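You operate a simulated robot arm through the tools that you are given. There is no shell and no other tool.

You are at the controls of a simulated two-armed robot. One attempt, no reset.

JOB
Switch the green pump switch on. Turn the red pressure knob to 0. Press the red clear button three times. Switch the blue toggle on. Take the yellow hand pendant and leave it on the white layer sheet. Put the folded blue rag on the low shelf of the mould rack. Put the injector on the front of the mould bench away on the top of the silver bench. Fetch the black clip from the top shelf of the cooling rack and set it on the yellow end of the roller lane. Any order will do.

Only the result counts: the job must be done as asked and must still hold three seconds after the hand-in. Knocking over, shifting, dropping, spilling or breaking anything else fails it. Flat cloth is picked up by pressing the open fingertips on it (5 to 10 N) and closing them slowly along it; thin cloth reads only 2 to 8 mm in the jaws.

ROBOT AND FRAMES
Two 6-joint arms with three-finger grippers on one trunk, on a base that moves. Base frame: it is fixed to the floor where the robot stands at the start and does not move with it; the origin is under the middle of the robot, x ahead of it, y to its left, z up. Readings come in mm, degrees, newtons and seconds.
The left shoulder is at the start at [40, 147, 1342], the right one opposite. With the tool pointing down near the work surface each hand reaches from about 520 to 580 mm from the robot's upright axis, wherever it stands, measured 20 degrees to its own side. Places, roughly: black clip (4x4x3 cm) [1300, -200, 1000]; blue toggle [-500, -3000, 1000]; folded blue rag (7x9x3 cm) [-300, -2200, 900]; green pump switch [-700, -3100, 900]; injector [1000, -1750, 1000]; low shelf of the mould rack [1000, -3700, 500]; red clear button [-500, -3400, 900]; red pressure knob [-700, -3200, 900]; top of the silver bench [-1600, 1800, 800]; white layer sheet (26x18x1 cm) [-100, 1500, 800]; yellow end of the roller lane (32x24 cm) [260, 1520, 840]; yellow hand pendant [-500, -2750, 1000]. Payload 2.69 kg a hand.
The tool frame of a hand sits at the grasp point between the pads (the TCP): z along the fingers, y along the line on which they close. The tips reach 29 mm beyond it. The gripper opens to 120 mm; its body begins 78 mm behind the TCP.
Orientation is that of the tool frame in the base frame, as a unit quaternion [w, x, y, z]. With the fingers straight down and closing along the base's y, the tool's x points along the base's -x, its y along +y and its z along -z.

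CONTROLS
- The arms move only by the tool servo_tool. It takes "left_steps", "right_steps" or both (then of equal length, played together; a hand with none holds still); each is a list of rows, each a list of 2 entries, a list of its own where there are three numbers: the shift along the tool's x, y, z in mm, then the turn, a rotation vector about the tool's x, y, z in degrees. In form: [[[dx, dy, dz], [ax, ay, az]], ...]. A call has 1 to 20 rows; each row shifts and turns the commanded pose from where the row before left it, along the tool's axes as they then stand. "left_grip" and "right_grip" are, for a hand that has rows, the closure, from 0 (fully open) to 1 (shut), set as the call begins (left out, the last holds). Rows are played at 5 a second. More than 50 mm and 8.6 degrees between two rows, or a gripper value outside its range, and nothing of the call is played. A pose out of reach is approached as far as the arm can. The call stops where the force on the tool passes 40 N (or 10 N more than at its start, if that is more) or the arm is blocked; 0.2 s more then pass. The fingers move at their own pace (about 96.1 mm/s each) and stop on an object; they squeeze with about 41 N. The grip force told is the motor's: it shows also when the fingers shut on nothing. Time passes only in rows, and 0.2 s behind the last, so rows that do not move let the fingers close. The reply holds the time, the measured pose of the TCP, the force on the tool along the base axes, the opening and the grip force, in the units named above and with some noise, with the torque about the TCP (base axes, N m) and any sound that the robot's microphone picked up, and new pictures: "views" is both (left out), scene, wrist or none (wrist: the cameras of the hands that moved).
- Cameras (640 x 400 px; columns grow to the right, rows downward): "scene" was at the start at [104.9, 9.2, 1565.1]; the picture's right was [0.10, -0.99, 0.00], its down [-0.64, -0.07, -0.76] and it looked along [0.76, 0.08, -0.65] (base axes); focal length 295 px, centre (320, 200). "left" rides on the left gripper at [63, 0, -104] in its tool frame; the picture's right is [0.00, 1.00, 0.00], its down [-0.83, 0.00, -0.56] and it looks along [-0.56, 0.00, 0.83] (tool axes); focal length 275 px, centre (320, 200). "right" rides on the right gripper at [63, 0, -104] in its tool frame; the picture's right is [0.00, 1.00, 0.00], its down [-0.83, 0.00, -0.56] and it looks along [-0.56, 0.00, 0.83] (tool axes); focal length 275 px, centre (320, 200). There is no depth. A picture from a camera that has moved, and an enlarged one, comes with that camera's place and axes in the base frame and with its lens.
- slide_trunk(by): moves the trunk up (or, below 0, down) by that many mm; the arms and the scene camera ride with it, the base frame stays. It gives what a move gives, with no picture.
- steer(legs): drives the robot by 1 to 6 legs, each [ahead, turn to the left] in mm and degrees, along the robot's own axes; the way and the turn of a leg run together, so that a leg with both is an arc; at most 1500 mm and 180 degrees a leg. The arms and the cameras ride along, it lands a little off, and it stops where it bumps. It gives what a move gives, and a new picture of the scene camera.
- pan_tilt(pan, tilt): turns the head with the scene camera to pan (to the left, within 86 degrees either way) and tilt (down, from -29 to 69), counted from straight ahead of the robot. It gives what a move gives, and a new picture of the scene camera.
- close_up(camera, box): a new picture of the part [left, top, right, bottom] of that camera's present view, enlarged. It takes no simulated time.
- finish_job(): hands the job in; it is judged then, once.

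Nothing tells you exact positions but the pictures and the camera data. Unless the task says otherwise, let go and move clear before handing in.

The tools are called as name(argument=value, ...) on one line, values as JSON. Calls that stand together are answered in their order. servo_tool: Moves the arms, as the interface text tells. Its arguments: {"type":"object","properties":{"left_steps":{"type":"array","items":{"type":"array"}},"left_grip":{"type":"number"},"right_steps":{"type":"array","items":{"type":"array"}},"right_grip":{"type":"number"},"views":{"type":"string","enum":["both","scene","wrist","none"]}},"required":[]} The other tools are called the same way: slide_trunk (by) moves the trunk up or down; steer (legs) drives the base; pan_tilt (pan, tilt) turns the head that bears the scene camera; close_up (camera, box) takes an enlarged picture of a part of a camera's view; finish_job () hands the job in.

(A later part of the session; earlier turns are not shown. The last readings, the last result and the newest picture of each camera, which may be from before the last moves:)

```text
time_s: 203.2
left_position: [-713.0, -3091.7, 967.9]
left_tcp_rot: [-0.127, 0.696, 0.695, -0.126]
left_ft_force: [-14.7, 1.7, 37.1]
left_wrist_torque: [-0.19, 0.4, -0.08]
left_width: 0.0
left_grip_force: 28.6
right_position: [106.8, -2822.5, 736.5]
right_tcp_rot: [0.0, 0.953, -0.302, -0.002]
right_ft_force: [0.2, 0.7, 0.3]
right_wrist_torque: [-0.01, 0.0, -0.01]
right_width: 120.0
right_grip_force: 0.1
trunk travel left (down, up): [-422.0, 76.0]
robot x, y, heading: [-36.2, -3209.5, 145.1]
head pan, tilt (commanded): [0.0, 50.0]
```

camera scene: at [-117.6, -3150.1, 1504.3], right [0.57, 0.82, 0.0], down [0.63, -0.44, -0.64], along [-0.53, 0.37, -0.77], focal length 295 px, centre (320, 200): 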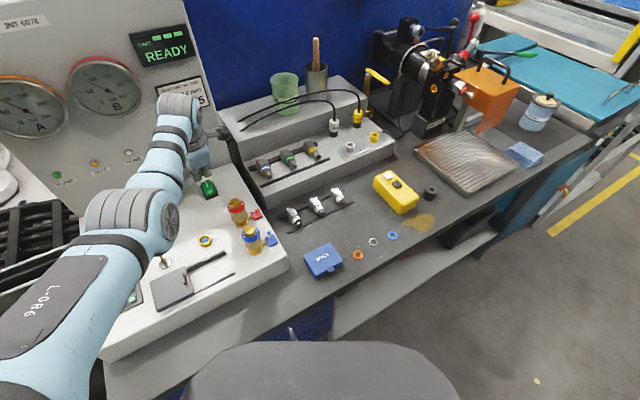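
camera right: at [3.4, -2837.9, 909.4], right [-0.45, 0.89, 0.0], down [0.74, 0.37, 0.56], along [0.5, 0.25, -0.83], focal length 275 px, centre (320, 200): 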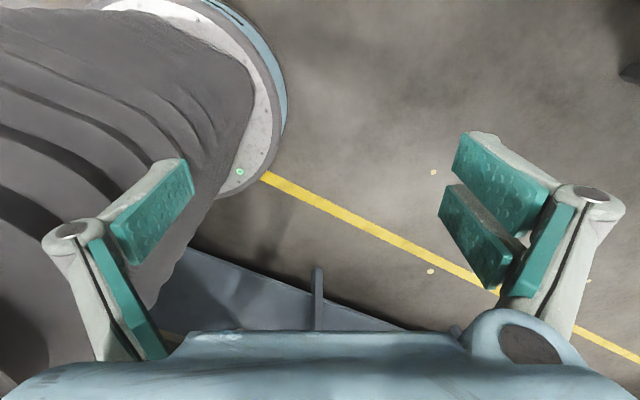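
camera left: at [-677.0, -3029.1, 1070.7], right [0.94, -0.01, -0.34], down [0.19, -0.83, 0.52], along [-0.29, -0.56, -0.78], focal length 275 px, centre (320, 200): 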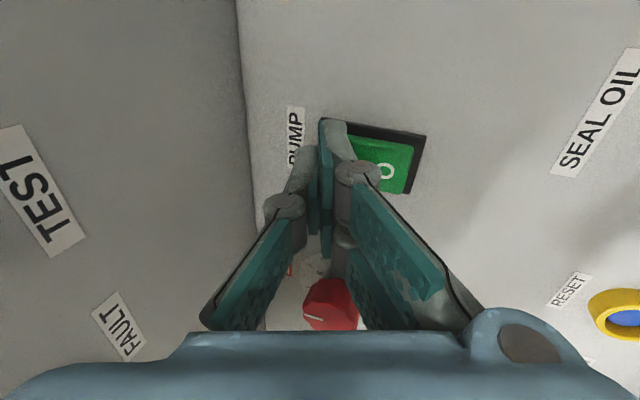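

Rigid contact at 37 N without motion suggests the rocker may already have flipped. I lift off and inspect it.

servo_tool(left_steps=[[[0, -3.4, -9.4], [0, 0, 0]], [[0, -6.8, -18.8], [0, 0, 0]], [[0, 20, -20], [0, 0, 0]], [[0, 30, -20], [0, 0, 0]], [[0, 0, 0], [0, 0, 0]]], views="both")

close_up(camera="left", box=[190, 60, 350, 160])

close_up(camera="scene", box=[185, 165, 235, 210])

```text
time_s: 204.4
left_position: [-652.5, -3091.6, 1013.1]
left_tcp_rot: [-0.122, 0.698, 0.695, -0.124]
left_ft_force: [0.6, -0.2, 0.5]
left_wrist_torque: [0.01, 0.0, -0.02]
left_width: 0.3
left_grip_force: 28.6
right_position: [105.4, -2821.8, 735.8]
right_tcp_rot: [0.0, 0.954, -0.301, 0.0]
right_ft_force: [0.3, -0.1, -0.1]
right_wrist_torque: [0.01, -0.01, 0.01]
right_width: 120.2
right_grip_force: 0.0
trunk travel left (down, up): [-422.0, 76.0]
robot x, y, heading: [-38.5, -3202.2, 144.7]
head pan, tilt (commanded): [0.0, 50.0]
camera scene: at [-118.0, -3150.1, 1504.2], right [0.57, 0.82, 0.0], down [0.63, -0.44, -0.64], along [-0.53, 0.37, -0.77], focal length 295 px, centre (320, 200)
camera left: at [-615.8, -3029.7, 1112.7], right [0.94, -0.01, -0.34], down [0.18, -0.83, 0.52], along [-0.29, -0.56, -0.78], focal length 275 px, centre (320, 200)
```

scene: 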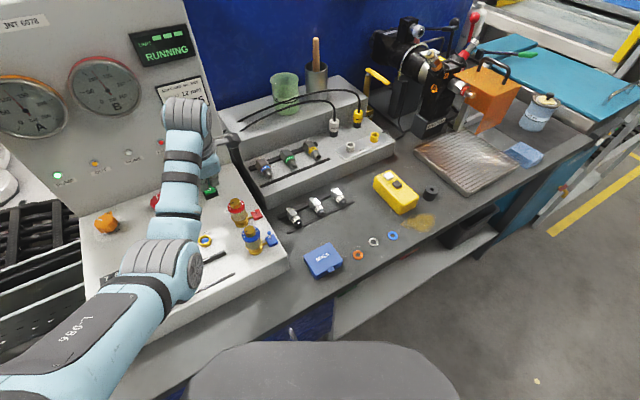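
left: 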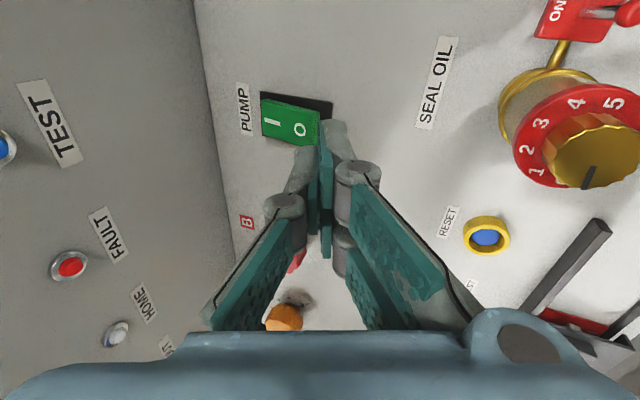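

```text
4.00 times, centred on (270, 110) of left
camera zoom: at [-615.8, -3029.7, 1112.7], right [0.94, -0.01, -0.34], down [0.18, -0.83, 0.52], along [-0.29, -0.56, -0.78], focal length 1101 px, centre (520, 560)
```

zoom: 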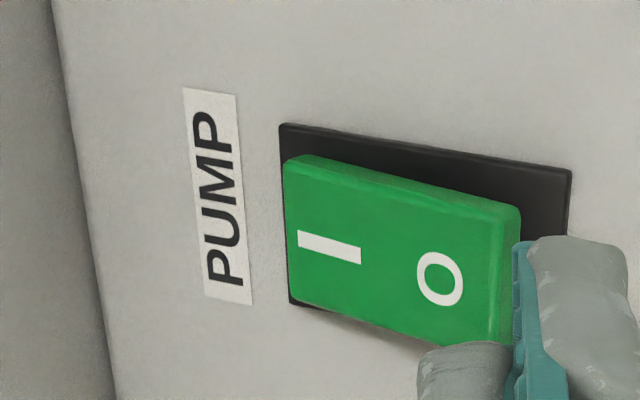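

```text
8.89 times, centred on (210, 188) of scene
camera zoom: at [-118.0, -3150.1, 1504.2], right [0.57, 0.82, 0.0], down [0.63, -0.44, -0.64], along [-0.53, 0.37, -0.77], focal length 2623 px, centre (1298, 311)
```

zoom: 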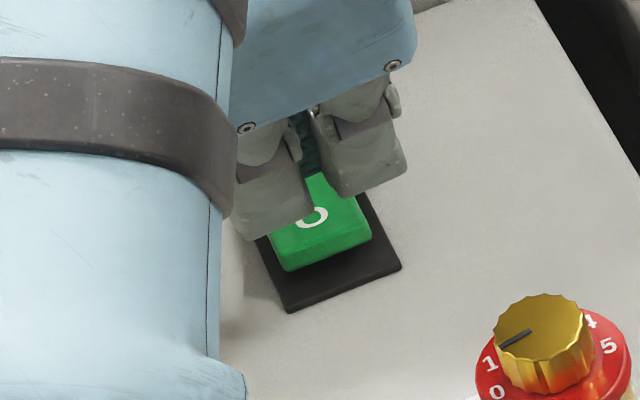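

The display now reads RUNNING and the rocker's "I" end is down: the pump is on. Next is the red knob: I raise the hand, straighten the tool, and re-aim the base.

servo_tool(left_steps=[[[0, -6.8, -18.8], [0, 0, 0]], [[0, -6.8, -18.8], [0, 0, 0]], [[0, 0, 0], [-6.7, 0, 0]], [[0, 0, 0], [-6.7, 0, 0]], [[0, 0, 0], [-6.6, 0, 0]], [[0, 0, 0], [0, 0, 8.5]], [[0, 0, 0], [0, 0, 8.5]], [[0, 0, 0], [0, 0, 8.5]], [[0, 0, 0], [0, 0, 8.5]], [[0, 0, 0], [0, 0, 8.5]], [[0, 0, 0], [0, 0, 8.5]], [[0, 0, 0], [0, 0, 8.5]], [[0, 0, 0], [0, 0, 8.5]], [[0, 0, 0], [0, 0, 8.5]], [[0, 0, 0], [0, 0, 8.5]], [[0, 0, 0], [0, 0, 5]]], left_grip=0.4, views="none")

steer(legs=[[0, 13.5], [19, 0]])

close_up(camera="left", box=[0, 0, 640, 400])

```text
time_s: 207.8
left_position: [-653.0, -3092.3, 1052.5]
left_tcp_rot: [-0.001, 1.0, -0.002, 0.0]
left_ft_force: [-0.1, 0.7, 0.1]
left_wrist_torque: [0.01, -0.03, 0.01]
left_width: 72.1
left_grip_force: 0.0
right_position: [104.8, -2821.5, 736.2]
right_tcp_rot: [0.0, 0.954, -0.301, -0.001]
right_ft_force: [-0.1, 0.6, -0.5]
right_wrist_torque: [0.01, -0.01, -0.02]
right_width: 119.9
right_grip_force: 0.1
trunk travel left (down, up): [-422.0, 76.0]
robot x, y, heading: [-42.0, -3204.0, 145.0]
head pan, tilt (commanded): [0.0, 50.0]
```

```text
time_s: 209.4
left_position: [-675.5, -3231.5, 1055.5]
left_tcp_rot: [-0.001, 0.993, 0.116, -0.003]
left_ft_force: [-0.4, 0.7, 0.2]
left_wrist_torque: [0.03, 0.09, -0.02]
left_width: 72.1
left_grip_force: 0.0
right_position: [-2.7, -2792.7, 735.7]
right_tcp_rot: [0.0, 0.982, -0.188, -0.003]
right_ft_force: [0.0, -0.1, -0.5]
right_wrist_torque: [0.03, 0.04, -0.01]
right_width: 119.6
right_grip_force: 0.1
trunk travel left (down, up): [-422.0, 76.0]
robot x, y, heading: [-58.0, -3197.5, 158.6]
head pan, tilt (commanded): [0.0, 50.0]
camera scene: at [-140.5, -3165.4, 1504.7], right [0.37, 0.93, 0.0], down [0.71, -0.28, -0.65], along [-0.6, 0.24, -0.76], focal length 295 px, centre (320, 200)
```

scene: 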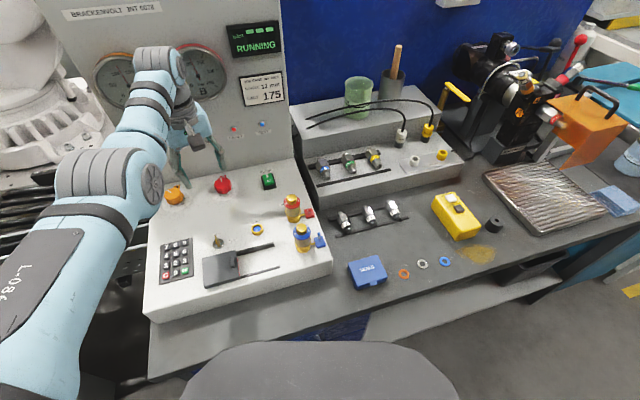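

```text
1.00 times, centred on (320, 200) of left (not enlarged: the box is as wide or as high as the picture)
camera zoom: at [-614.1, -3218.8, 1161.0], right [0.23, -0.97, 0.0], down [-0.81, -0.19, 0.56], along [-0.55, -0.13, -0.83], focal length 275 px, centre (320, 200)
```

zoom: 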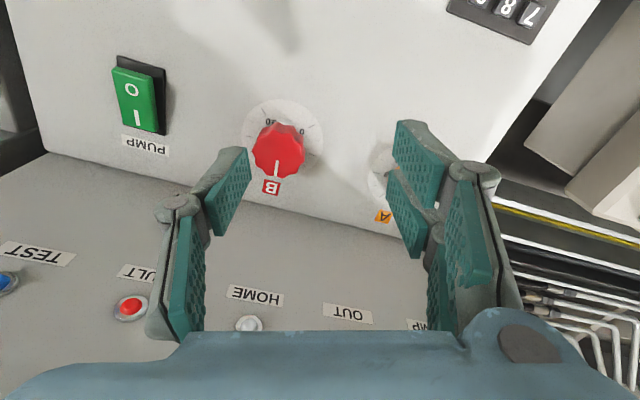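

close_up(camera="left", box=[220, 80, 360, 200])

close_up(camera="scene", box=[195, 165, 255, 205])

```text
3.33 times, centred on (290, 140) of left
camera zoom: at [-614.1, -3218.8, 1161.0], right [0.23, -0.97, 0.0], down [-0.81, -0.19, 0.56], along [-0.55, -0.13, -0.83], focal length 918 px, centre (420, 400)
```

zoom: 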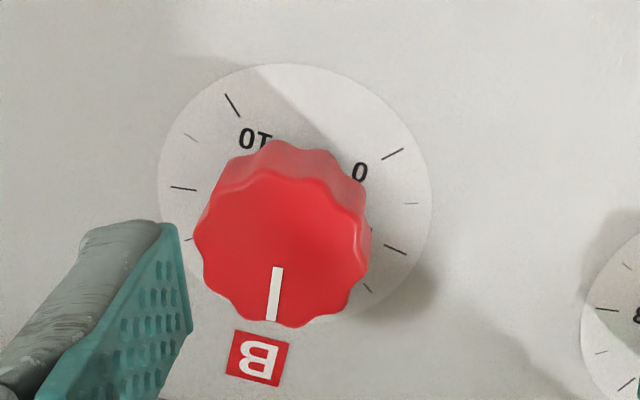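

```text
10.00 times, centred on (225, 185) of scene
camera zoom: at [-140.5, -3165.4, 1504.7], right [0.37, 0.93, 0.0], down [0.71, -0.28, -0.65], along [-0.6, 0.24, -0.76], focal length 2951 px, centre (1270, 350)
```

zoom: 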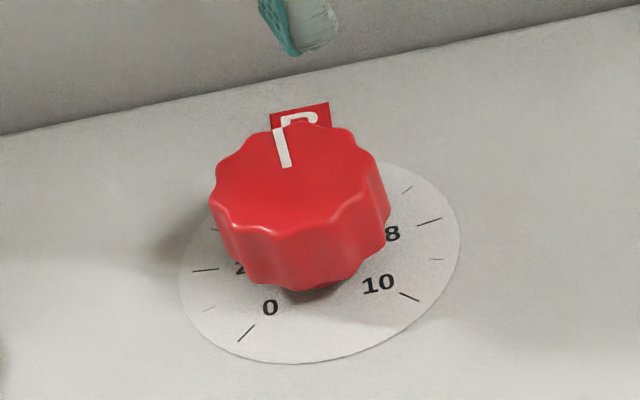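

The knob axis is at about (-706,-3208), its pointer at ~4.7; 0 is about 124° counter-clockwise. I align the tool (8° forward pitch, yaw for the first stroke) and hover above it.

servo_tool(left_steps=[[[0, 0, 0], [0, 0, 8]], [[0, 0, 0], [0, 0, 5.3]], [[0, 0, 0], [0, -8, 0]], [[0, 0, 0], [0, 0, 8]], [[0, 0, 0], [0, 0, 8]], [[0, 0, 0], [0, 0, 8]], [[0, 0, 0], [0, 0, 8]], [[-11, -2.3, 16], [0, 0, 0]], [[-11, -2.3, 16], [0, 0, 0]], [[-11.2, -2.3, 16.9], [0, 0, 0]], [[0, 0, 0], [0, 0, 0]]], left_grip=0.5, views="both")

close_up(camera="left", box=[200, 60, 440, 240])

close_up(camera="scene", box=[150, 130, 270, 220])

```text
time_s: 211.8
left_position: [-703.2, -3208.9, 1009.1]
left_tcp_rot: [0.02, 0.959, -0.273, -0.069]
left_ft_force: [-0.3, -0.4, 0.5]
left_wrist_torque: [-0.01, -0.02, -0.01]
left_width: 60.2
left_grip_force: 0.1
left hand out of reach, approached as far as the arm can: row 10
right_position: [-4.6, -2792.5, 734.3]
right_tcp_rot: [0.0, 0.982, -0.188, -0.001]
right_ft_force: [-0.2, -0.3, -0.2]
right_wrist_torque: [-0.01, 0.02, -0.02]
right_width: 119.9
right_grip_force: 0.0
trunk travel left (down, up): [-422.0, 76.0]
robot x, y, heading: [-57.4, -3197.1, 158.4]
head pan, tilt (commanded): [0.0, 50.0]
camera scene: at [-146.0, -3163.4, 1504.3], right [0.37, 0.93, 0.0], down [0.71, -0.28, -0.64], along [-0.6, 0.24, -0.77], focal length 295 px, centre (320, 200)
camera left: at [-635.5, -3243.7, 1106.2], right [-0.53, -0.85, 0.08], down [-0.62, 0.44, 0.65], along [-0.58, 0.3, -0.76], focal length 275 px, centre (320, 200)
```

scene: 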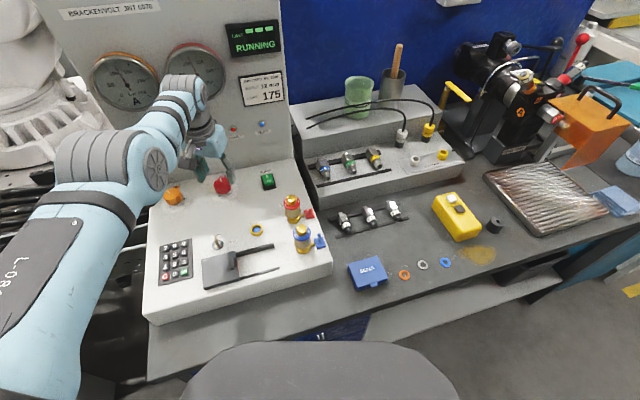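
left: 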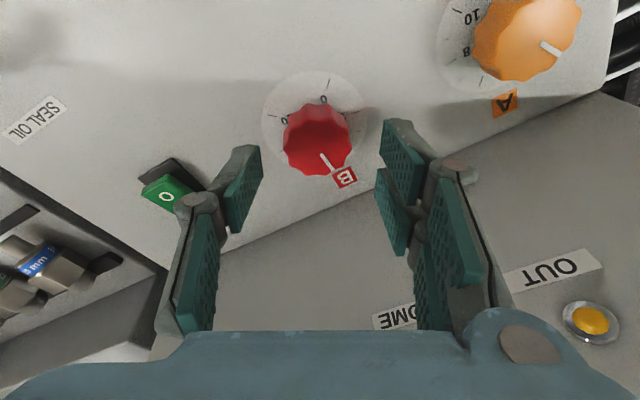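

```text
2.22 times, centred on (320, 150) of left
camera zoom: at [-635.5, -3243.7, 1106.2], right [-0.53, -0.85, 0.08], down [-0.62, 0.44, 0.65], along [-0.58, 0.3, -0.76], focal length 612 px, centre (320, 311)
```

zoom: 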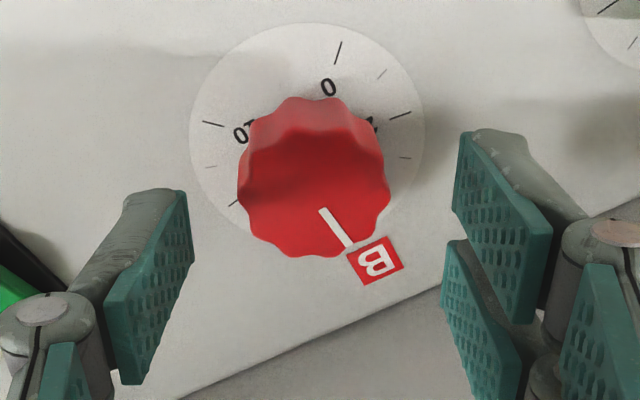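

```text
4.44 times, centred on (210, 175) of scene
camera zoom: at [-146.0, -3163.4, 1504.3], right [0.37, 0.93, 0.0], down [0.71, -0.28, -0.64], along [-0.6, 0.24, -0.77], focal length 1312 px, centre (809, 311)
```

zoom: 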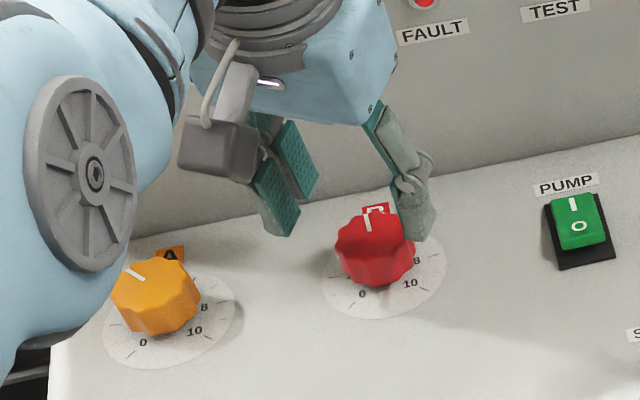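

The jaws straddle the knob. I add a little pitch for reach and descend, checking force.

servo_tool(left_steps=[[[0, 0, 0], [-1.59, -2.54, 0]], [[1.3, -0.9, 13], [0, 0, 0]], [[1.3, -0.9, 13], [0, 0, 0]], [[0.8, -0.5, 8], [0, 0, 0]], [[0, 0, 0], [0, 0, 0]]], views="both")

close_up(camera="left", box=[200, 60, 440, 240])

close_up(camera="scene", box=[150, 130, 270, 220])

```text
time_s: 213.0
left_position: [-708.7, -3207.9, 972.5]
left_tcp_rot: [0.027, 0.957, -0.275, -0.091]
left_ft_force: [-0.8, 0.2, 0.9]
left_wrist_torque: [0.01, 0.02, 0.01]
left_width: 59.8
left_grip_force: 0.2
left hand out of reach, approached as far as the arm can: row 1, 3
right_position: [-4.9, -2791.9, 735.7]
right_tcp_rot: [0.001, 0.982, -0.187, 0.0]
right_ft_force: [0.0, 0.5, -0.2]
right_wrist_torque: [-0.01, 0.0, -0.01]
right_width: 120.0
right_grip_force: 0.0
trunk travel left (down, up): [-422.0, 76.0]
robot x, y, heading: [-53.7, -3196.6, 158.3]
head pan, tilt (commanded): [0.0, 50.0]
camera scene: at [-146.2, -3163.1, 1504.3], right [0.37, 0.93, 0.0], down [0.71, -0.28, -0.64], along [-0.6, 0.24, -0.77], focal length 295 px, centre (320, 200)
camera left: at [-636.0, -3241.9, 1067.8], right [-0.52, -0.85, 0.1], down [-0.58, 0.44, 0.68], along [-0.62, 0.3, -0.73], focal length 275 px, centre (320, 200)
```

scene: 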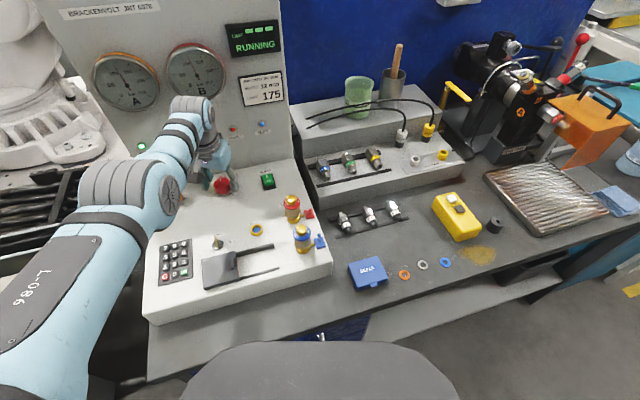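
left: 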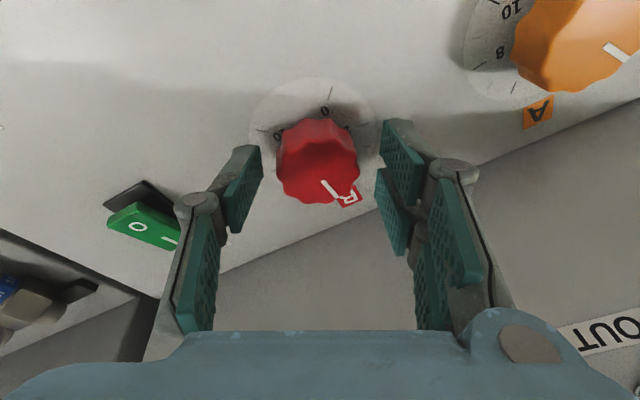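

```text
2.22 times, centred on (320, 150) of left
camera zoom: at [-636.0, -3241.9, 1067.8], right [-0.52, -0.85, 0.1], down [-0.58, 0.44, 0.68], along [-0.62, 0.3, -0.73], focal length 612 px, centre (320, 311)
```

zoom: 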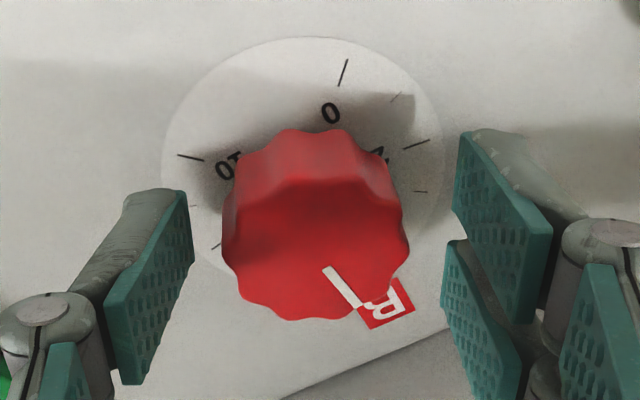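

```text
4.44 times, centred on (210, 175) of scene
camera zoom: at [-146.2, -3163.1, 1504.3], right [0.37, 0.93, 0.0], down [0.71, -0.28, -0.64], along [-0.6, 0.24, -0.77], focal length 1312 px, centre (809, 311)
```

zoom: 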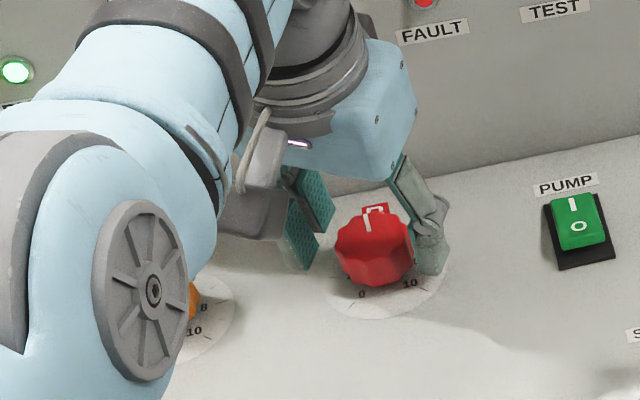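

servo_tool(left_steps=[[[3, -0.5, 3], [0, 0, 0]], [[0, 0, 2.5], [0, 0, 0]], [[0, 0, 0], [0, 0, 0]]], views="none")

servo_tool(left_steps=[[[0, 0, 0], [0, 0, 0]], [[0, 0, 0], [0, 0, 0]], [[0, 0, 0], [0, 0, 0]], [[0, 0, 0], [0, 0, 0]]], left_grip=1, views="wrist")

```text
time_s: 213.8
left_position: [-707.5, -3208.6, 969.0]
left_tcp_rot: [0.027, 0.957, -0.275, -0.093]
left_ft_force: [-0.2, 1.0, 0.5]
left_wrist_torque: [0.0, 0.01, -0.02]
left_width: 60.0
left_grip_force: 0.0
right_position: [-5.2, -2793.8, 734.7]
right_tcp_rot: [0.001, 0.982, -0.189, 0.0]
right_ft_force: [-0.1, -0.2, -0.2]
right_wrist_torque: [0.02, 0.0, -0.01]
right_width: 120.1
right_grip_force: 0.0
trunk travel left (down, up): [-422.0, 76.0]
robot x, y, heading: [-55.4, -3199.4, 158.4]
head pan, tilt (commanded): [0.0, 50.0]
```

```text
time_s: 214.8
left_position: [-707.9, -3206.4, 968.5]
left_tcp_rot: [0.027, 0.957, -0.275, -0.093]
left_ft_force: [5.0, 5.8, -3.1]
left_wrist_torque: [1.22, -0.39, -0.04]
left_width: 40.6
left_grip_force: 44.2
right_position: [-4.4, -2791.7, 734.1]
right_tcp_rot: [0.0, 0.982, -0.188, 0.0]
right_ft_force: [0.0, -0.9, -0.1]
right_wrist_torque: [0.0, -0.02, -0.01]
right_width: 119.9
right_grip_force: 0.0
trunk travel left (down, up): [-422.0, 76.0]
robot x, y, heading: [-56.5, -3196.5, 158.5]
head pan, tilt (commanded): [0.0, 50.0]
camera left: at [-634.5, -3241.5, 1062.0], right [-0.52, -0.85, 0.1], down [-0.58, 0.44, 0.68], along [-0.62, 0.3, -0.73], focal length 275 px, centre (320, 200)
```

left: 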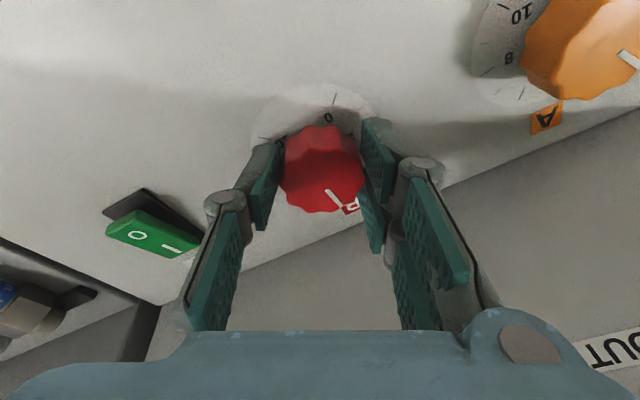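

The knob is gripped (40.6 mm). I turn counter-clockwise, first 32°.

servo_tool(left_steps=[[[0, 0, 0], [0, 0, -8]], [[0, 0, 0], [0, 0, -8]], [[0, 0, 0], [0, 0, -8]], [[0, 0, 0], [0, 0, -8]], [[0, 0, 0], [0, 0, 0]]], views="wrist")

```text
time_s: 216.0
left_position: [-707.5, -3206.7, 967.9]
left_tcp_rot: [0.001, 0.995, 0.001, -0.096]
left_ft_force: [5.3, 12.3, -9.2]
left_wrist_torque: [0.09, 0.45, -0.05]
left_width: 39.0
left_grip_force: 44.7
right_position: [-5.4, -2789.7, 734.7]
right_tcp_rot: [0.002, 0.982, -0.188, -0.001]
right_ft_force: [-0.1, 0.5, -0.4]
right_wrist_torque: [-0.05, 0.03, 0.01]
right_width: 119.7
right_grip_force: 0.0
trunk travel left (down, up): [-422.0, 76.0]
robot x, y, heading: [-56.9, -3198.6, 158.5]
head pan, tilt (commanded): [0.0, 50.0]
camera left: at [-625.5, -3206.9, 1059.6], right [0.0, -1.0, 0.0], down [-0.71, 0.0, 0.7], along [-0.7, 0.0, -0.71], focal length 275 px, centre (320, 200)
```

left: 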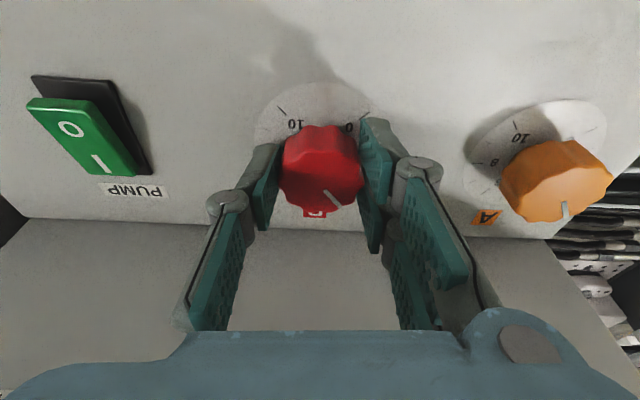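

The knob follows. I continue another 32°.

servo_tool(left_steps=[[[0.5, -1, -0.5], [0, 0, -8]], [[0, 0, 0], [0, 0, -8]], [[0, 0, 0], [0, 0, -8]], [[0, 0, 0], [0, 0, -8]], [[0, 0, 0], [0, 0, 0]]], views="wrist")

```text
time_s: 217.2
left_position: [-707.6, -3205.4, 968.3]
left_tcp_rot: [-0.026, 0.956, 0.276, -0.092]
left_ft_force: [6.4, 10.6, -9.3]
left_wrist_torque: [-0.98, -0.25, -0.03]
left_width: 40.1
left_grip_force: 45.2
right_position: [-5.2, -2790.6, 734.9]
right_tcp_rot: [0.001, 0.982, -0.188, 0.0]
right_ft_force: [0.7, -0.2, 0.5]
right_wrist_torque: [0.0, -0.01, 0.0]
right_width: 120.2
right_grip_force: 0.0
trunk travel left (down, up): [-422.0, 76.0]
robot x, y, heading: [-57.3, -3196.8, 158.4]
head pan, tilt (commanded): [0.0, 50.0]
camera left: at [-634.6, -3172.8, 1061.9], right [0.52, -0.85, -0.1], down [-0.59, -0.44, 0.68], along [-0.62, -0.3, -0.72], focal length 275 px, centre (320, 200)
```

left: 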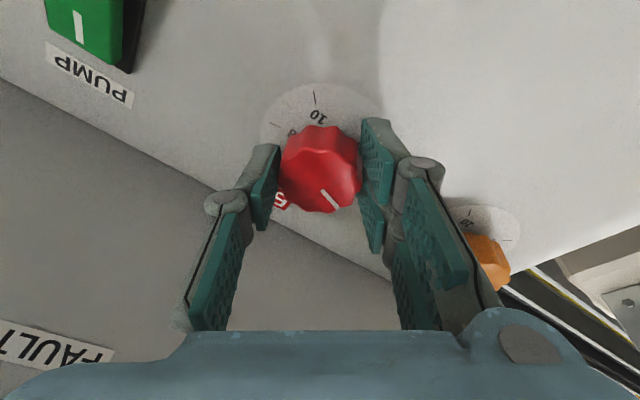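

64° done. I release, turn the tool back 64°, and regrasp.

servo_tool(left_steps=[[[0, 0, 0], [0, 0, 0]], [[0, 0, 0], [0, 0, 0]], [[0, 0, 0], [0, 0, 8]], [[0, 0, 0], [0, 0, 8]], [[0, 0, 0], [0, 0, 8]], [[0, 0, 0], [0, 0, 8]], [[0, 0, 0], [0, 0, 8]], [[0, 0, 0], [0, 0, 8]], [[0, 0, 0], [0, 0, 8]], [[0, 0, 0], [0, 0, 8]], [[0, 0, 0], [0, 0, 0]]], left_grip=0.5, views="wrist")

close_up(camera="left", box=[200, 60, 440, 240])

```text
time_s: 219.6
left_position: [-707.8, -3208.0, 968.8]
left_tcp_rot: [0.027, 0.957, -0.275, -0.094]
left_ft_force: [0.5, -0.1, 0.4]
left_wrist_torque: [-0.03, 0.0, 0.0]
left_width: 59.8
left_grip_force: 0.1
right_position: [-5.3, -2791.6, 735.3]
right_tcp_rot: [0.001, 0.982, -0.189, 0.0]
right_ft_force: [-0.3, -1.1, 0.0]
right_wrist_torque: [0.0, 0.0, -0.03]
right_width: 120.0
right_grip_force: 0.1
trunk travel left (down, up): [-422.0, 76.0]
robot x, y, heading: [-54.8, -3205.3, 158.3]
head pan, tilt (commanded): [0.0, 50.0]
camera left: at [-634.9, -3242.3, 1062.6], right [-0.52, -0.84, 0.1], down [-0.58, 0.44, 0.68], along [-0.62, 0.3, -0.73], focal length 275 px, centre (320, 200)
```

left: 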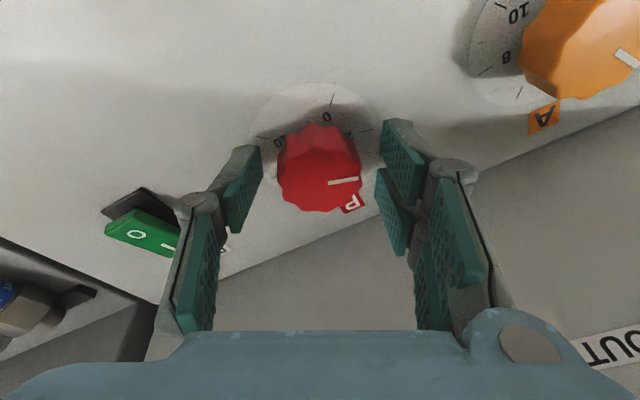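

```text
2.22 times, centred on (320, 150) of left
camera zoom: at [-634.9, -3242.3, 1062.6], right [-0.52, -0.84, 0.1], down [-0.58, 0.44, 0.68], along [-0.62, 0.3, -0.73], focal length 612 px, centre (320, 311)
```

zoom: 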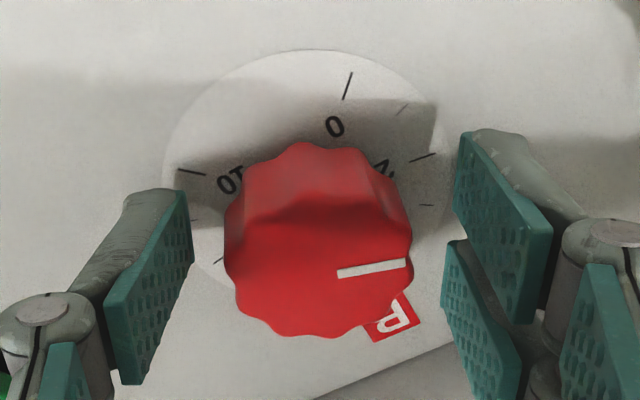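

The pointer now stands near 2.2. I regrasp and turn about 60° more.

servo_tool(left_steps=[[[1, -0.5, 0], [0, 0, 0]], [[0, 0, 0], [0, 0, 0]], [[0, 0, 0], [0, 0, 0]], [[0, 0, 0], [0, 0, 0]]], left_grip=1, views="none")

servo_tool(left_steps=[[[0, 0, 0], [0, 0, -8]], [[0, 0, 0], [0, 0, -8]], [[0, 0, 0], [0, 0, -8]], [[0, 0, 0], [0, 0, -8]], [[0, 0, 0], [0, 0, -8]], [[0, 0, 0], [0, 0, -8]], [[0, 0, 0], [0, 0, -6]], [[0, 0, 0], [0, 0, 0]]], views="wrist")

```text
time_s: 220.6
left_position: [-706.9, -3206.9, 968.5]
left_tcp_rot: [0.027, 0.957, -0.274, -0.092]
left_ft_force: [1.1, 1.8, 0.3]
left_wrist_torque: [0.88, -0.41, -0.03]
left_width: 40.1
left_grip_force: 44.2
right_position: [-4.6, -2792.1, 734.8]
right_tcp_rot: [0.0, 0.982, -0.188, -0.002]
right_ft_force: [-0.7, 1.0, 0.5]
right_wrist_torque: [-0.01, 0.0, 0.01]
right_width: 119.8
right_grip_force: 0.0
trunk travel left (down, up): [-422.0, 76.0]
robot x, y, heading: [-57.9, -3201.1, 158.3]
head pan, tilt (commanded): [0.0, 50.0]
```

```text
time_s: 222.4
left_position: [-707.0, -3205.6, 968.1]
left_tcp_rot: [-0.018, 0.977, 0.191, -0.094]
left_ft_force: [6.1, 8.2, -7.2]
left_wrist_torque: [-0.89, -0.32, -0.08]
left_width: 39.5
left_grip_force: 45.4
right_position: [-4.6, -2790.8, 734.0]
right_tcp_rot: [0.001, 0.982, -0.187, -0.001]
right_ft_force: [-0.3, -0.2, -0.3]
right_wrist_torque: [-0.03, 0.01, 0.0]
right_width: 120.1
right_grip_force: 0.0
trunk travel left (down, up): [-422.0, 76.0]
robot x, y, heading: [-57.5, -3199.8, 158.3]
head pan, tilt (commanded): [0.0, 50.0]
camera left: at [-628.8, -3182.7, 1060.9], right [0.37, -0.93, -0.07], down [-0.65, -0.31, 0.69], along [-0.67, -0.21, -0.72], focal length 275 px, centre (320, 200)
```

left: 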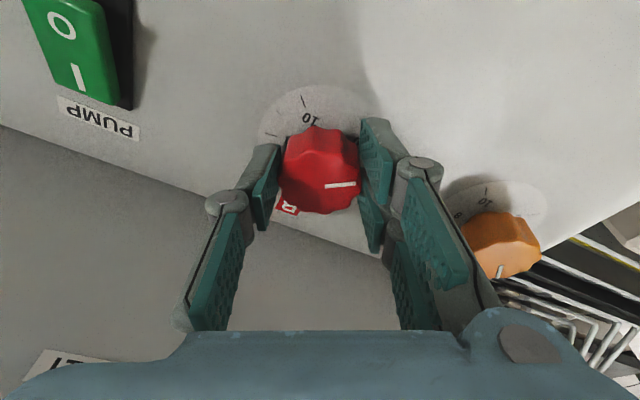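

close_up(camera="scene", box=[195, 165, 255, 205])

close_up(camera="left", box=[240, 70, 400, 220])

```text
10.00 times, centred on (225, 185) of scene
camera zoom: at [-145.9, -3160.2, 1504.2], right [0.37, 0.93, 0.0], down [0.71, -0.28, -0.64], along [-0.6, 0.24, -0.77], focal length 2951 px, centre (1270, 350)
```

zoom: 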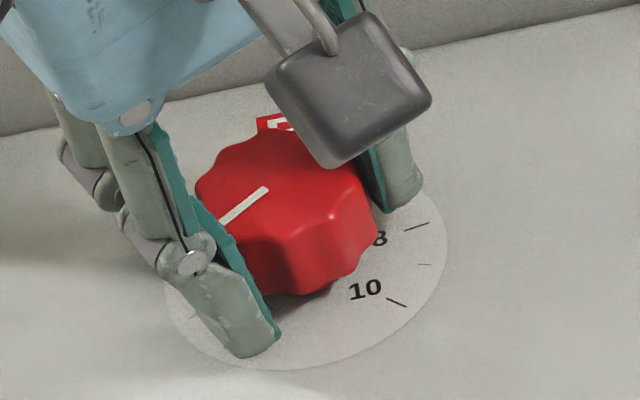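

```text
2.67 times, centred on (320, 145) of left
camera zoom: at [-628.8, -3182.7, 1060.9], right [0.37, -0.93, -0.07], down [-0.65, -0.31, 0.69], along [-0.67, -0.21, -0.72], focal length 734 px, centre (320, 347)
```

zoom: 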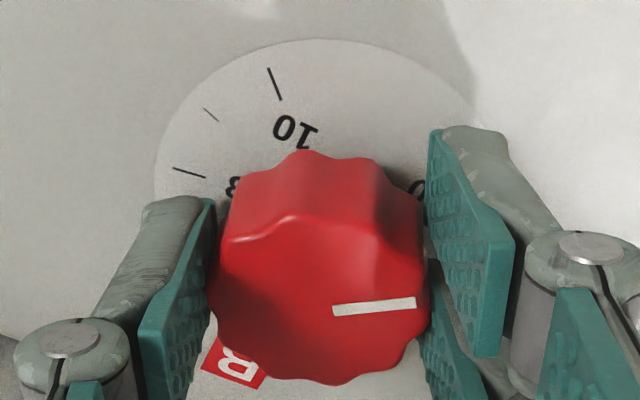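

The pointer is about 7° short of 0. I turn 7° more, then release and check.

servo_tool(left_steps=[[[0, 0, 0], [0, 0, -3.5]], [[0, 0, 0], [0, 0, -3.5]], [[0, 0, 0], [0, 0, 0]]], views="none")

servo_tool(left_steps=[[[0, 0, 0], [0, 0, 0]], [[0, 0, 0], [0, 0, 0]], [[0, 0, 0], [0, 0, 0]]], left_grip=0.5, views="wrist")

close_up(camera="left", box=[220, 70, 420, 220])

close_up(camera="scene", box=[195, 165, 255, 205])

```text
time_s: 223.2
left_position: [-707.7, -3205.1, 968.2]
left_tcp_rot: [-0.023, 0.964, 0.249, -0.093]
left_ft_force: [7.7, 7.9, -10.0]
left_wrist_torque: [-0.88, -0.15, -0.02]
left_width: 40.0
left_grip_force: 44.8
right_position: [-4.1, -2791.2, 734.3]
right_tcp_rot: [0.001, 0.982, -0.188, -0.001]
right_ft_force: [-0.1, -0.1, -0.2]
right_wrist_torque: [0.0, -0.03, 0.0]
right_width: 120.1
right_grip_force: 0.1
trunk travel left (down, up): [-422.0, 76.0]
robot x, y, heading: [-53.0, -3199.2, 158.5]
head pan, tilt (commanded): [0.0, 50.0]
```

```text
time_s: 224.0
left_position: [-707.4, -3206.7, 968.4]
left_tcp_rot: [-0.024, 0.964, 0.249, -0.094]
left_ft_force: [-0.4, -0.3, -0.4]
left_wrist_torque: [0.05, -0.01, 0.03]
left_width: 60.0
left_grip_force: 0.0
right_position: [-4.9, -2791.7, 734.7]
right_tcp_rot: [0.001, 0.982, -0.188, 0.0]
right_ft_force: [-0.3, 0.1, 0.1]
right_wrist_torque: [0.0, 0.01, 0.0]
right_width: 119.8
right_grip_force: 0.1
trunk travel left (down, up): [-422.0, 76.0]
robot x, y, heading: [-54.9, -3201.0, 158.4]
head pan, tilt (commanded): [0.0, 50.0]
camera left: at [-632.6, -3177.7, 1062.0], right [0.47, -0.88, -0.09], down [-0.61, -0.4, 0.69], along [-0.64, -0.27, -0.72], focal length 275 px, centre (320, 200)
```

left: 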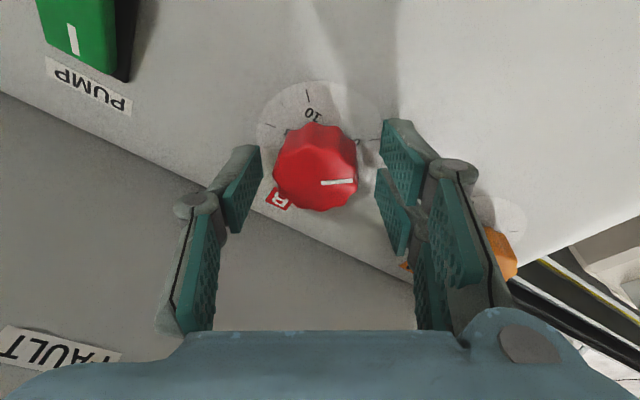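

```text
2.67 times, centred on (320, 145) of left
camera zoom: at [-632.6, -3177.7, 1062.0], right [0.47, -0.88, -0.09], down [-0.61, -0.4, 0.69], along [-0.64, -0.27, -0.72], focal length 734 px, centre (320, 347)
```

zoom: 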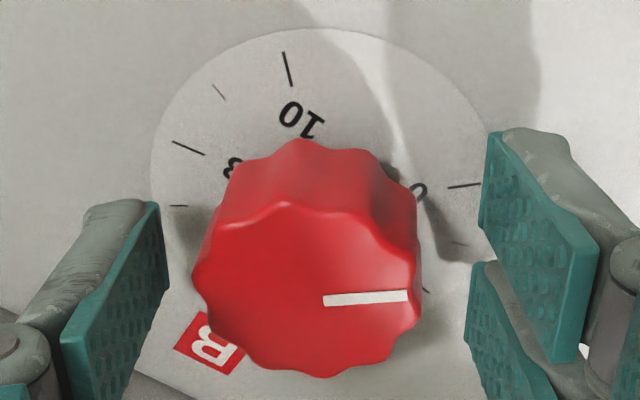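

```text
10.00 times, centred on (225, 185) of scene
camera zoom: at [-146.1, -3162.8, 1504.3], right [0.37, 0.93, 0.0], down [0.71, -0.28, -0.64], along [-0.6, 0.24, -0.77], focal length 2951 px, centre (1270, 350)
```

zoom: 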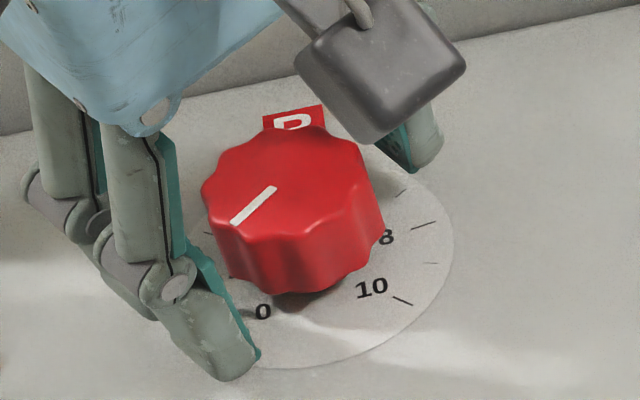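

The pointer now lines up with the 0 tick to within a couple of degrees. I check the gauges too before lifting off.

servo_tool(left_steps=[[[0, 0, -20], [0, 0, 0]], [[0, 0, -20], [0, 0, 0]], [[0, 0, -20], [0, 0, 0]], [[0, 0, 0], [0, 0, 0]]], views="both")

close_up(camera="left", box=[240, 60, 400, 180])

close_up(camera="scene", box=[190, 160, 260, 210])

close_up(camera="scene", box=[80, 0, 300, 140])

```text
time_s: 225.0
left_position: [-696.2, -3207.3, 1026.7]
left_tcp_rot: [-0.024, 0.964, 0.25, -0.094]
left_ft_force: [0.9, -0.6, 0.2]
left_wrist_torque: [-0.01, 0.01, 0.01]
left_width: 59.9
left_grip_force: 0.0
right_position: [-5.0, -2791.1, 734.6]
right_tcp_rot: [0.001, 0.982, -0.189, 0.0]
right_ft_force: [0.6, -0.3, 0.3]
right_wrist_torque: [-0.02, -0.01, 0.03]
right_width: 120.4
right_grip_force: 0.0
trunk travel left (down, up): [-422.0, 76.0]
robot x, y, heading: [-58.6, -3199.6, 158.4]
head pan, tilt (commanded): [0.0, 50.0]
camera scene: at [-146.3, -3162.8, 1504.2], right [0.37, 0.93, 0.0], down [0.71, -0.28, -0.64], along [-0.6, 0.24, -0.77], focal length 295 px, centre (320, 200)
camera left: at [-620.9, -3177.4, 1121.0], right [0.47, -0.88, -0.09], down [-0.61, -0.4, 0.69], along [-0.64, -0.27, -0.72], focal length 275 px, centre (320, 200)
```

scene: 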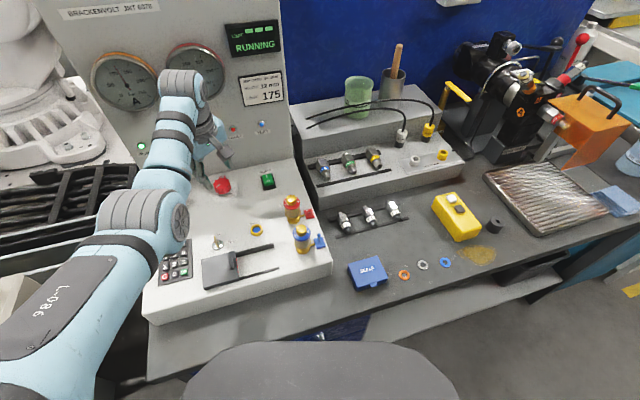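
left: 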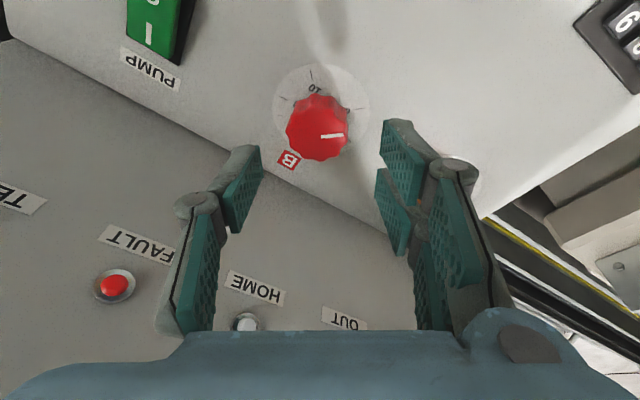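

```text
3.33 times, centred on (320, 120) of left
camera zoom: at [-620.9, -3177.4, 1121.0], right [0.47, -0.88, -0.09], down [-0.61, -0.4, 0.69], along [-0.64, -0.27, -0.72], focal length 918 px, centre (320, 467)
```

zoom: 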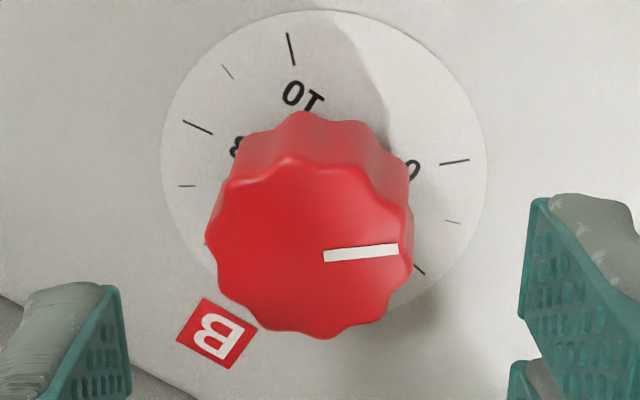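

```text
8.00 times, centred on (225, 185) of scene
camera zoom: at [-146.3, -3162.8, 1504.2], right [0.37, 0.93, 0.0], down [0.71, -0.28, -0.64], along [-0.6, 0.24, -0.77], focal length 2361 px, centre (1080, 320)
```

zoom: 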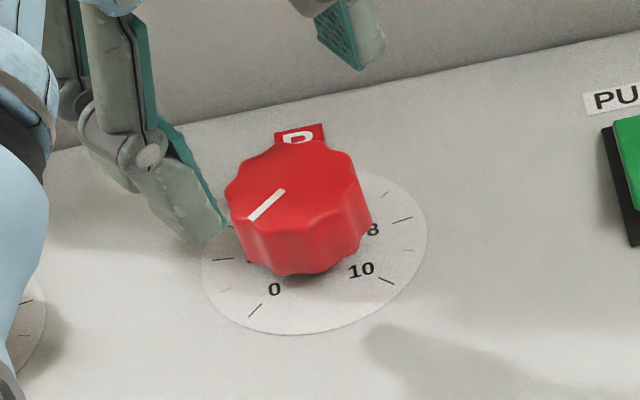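

```text
2.86 times, centred on (190, 70) of scene
camera zoom: at [-146.3, -3162.8, 1504.2], right [0.37, 0.93, 0.0], down [0.71, -0.28, -0.64], along [-0.6, 0.24, -0.77], focal length 843 px, centre (691, 571)
```

zoom: 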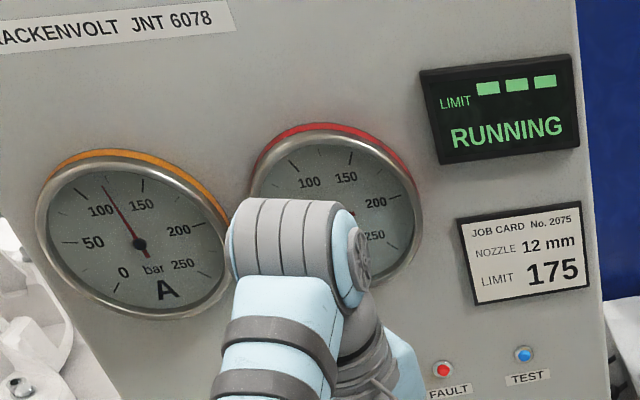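

close_up(camera="left", box=[310, 95, 374, 145])

close_up(camera="left", box=[265, 55, 375, 165])

```text
8.00 times, centred on (342, 120) of left
camera zoom: at [-620.9, -3177.4, 1121.0], right [0.47, -0.88, -0.09], down [-0.61, -0.4, 0.69], along [-0.64, -0.27, -0.72], focal length 2202 px, centre (144, 840)
```

zoom: 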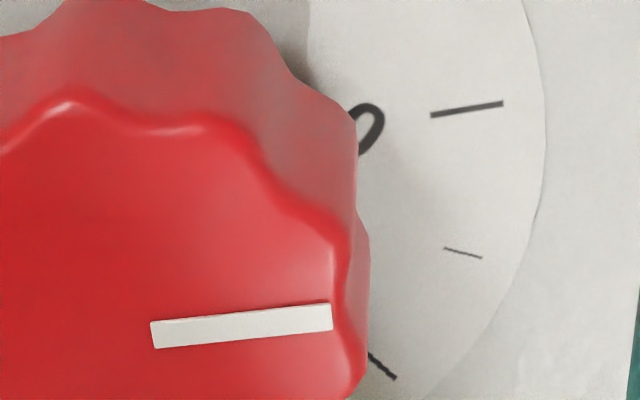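

```text
3.64 times, centred on (320, 110) of left
camera zoom: at [-620.9, -3177.4, 1121.0], right [0.47, -0.88, -0.09], down [-0.61, -0.4, 0.69], along [-0.64, -0.27, -0.72], focal length 1001 px, centre (320, 527)
```

zoom: 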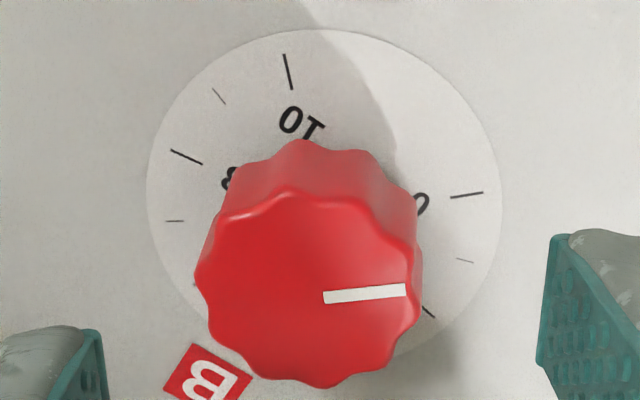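

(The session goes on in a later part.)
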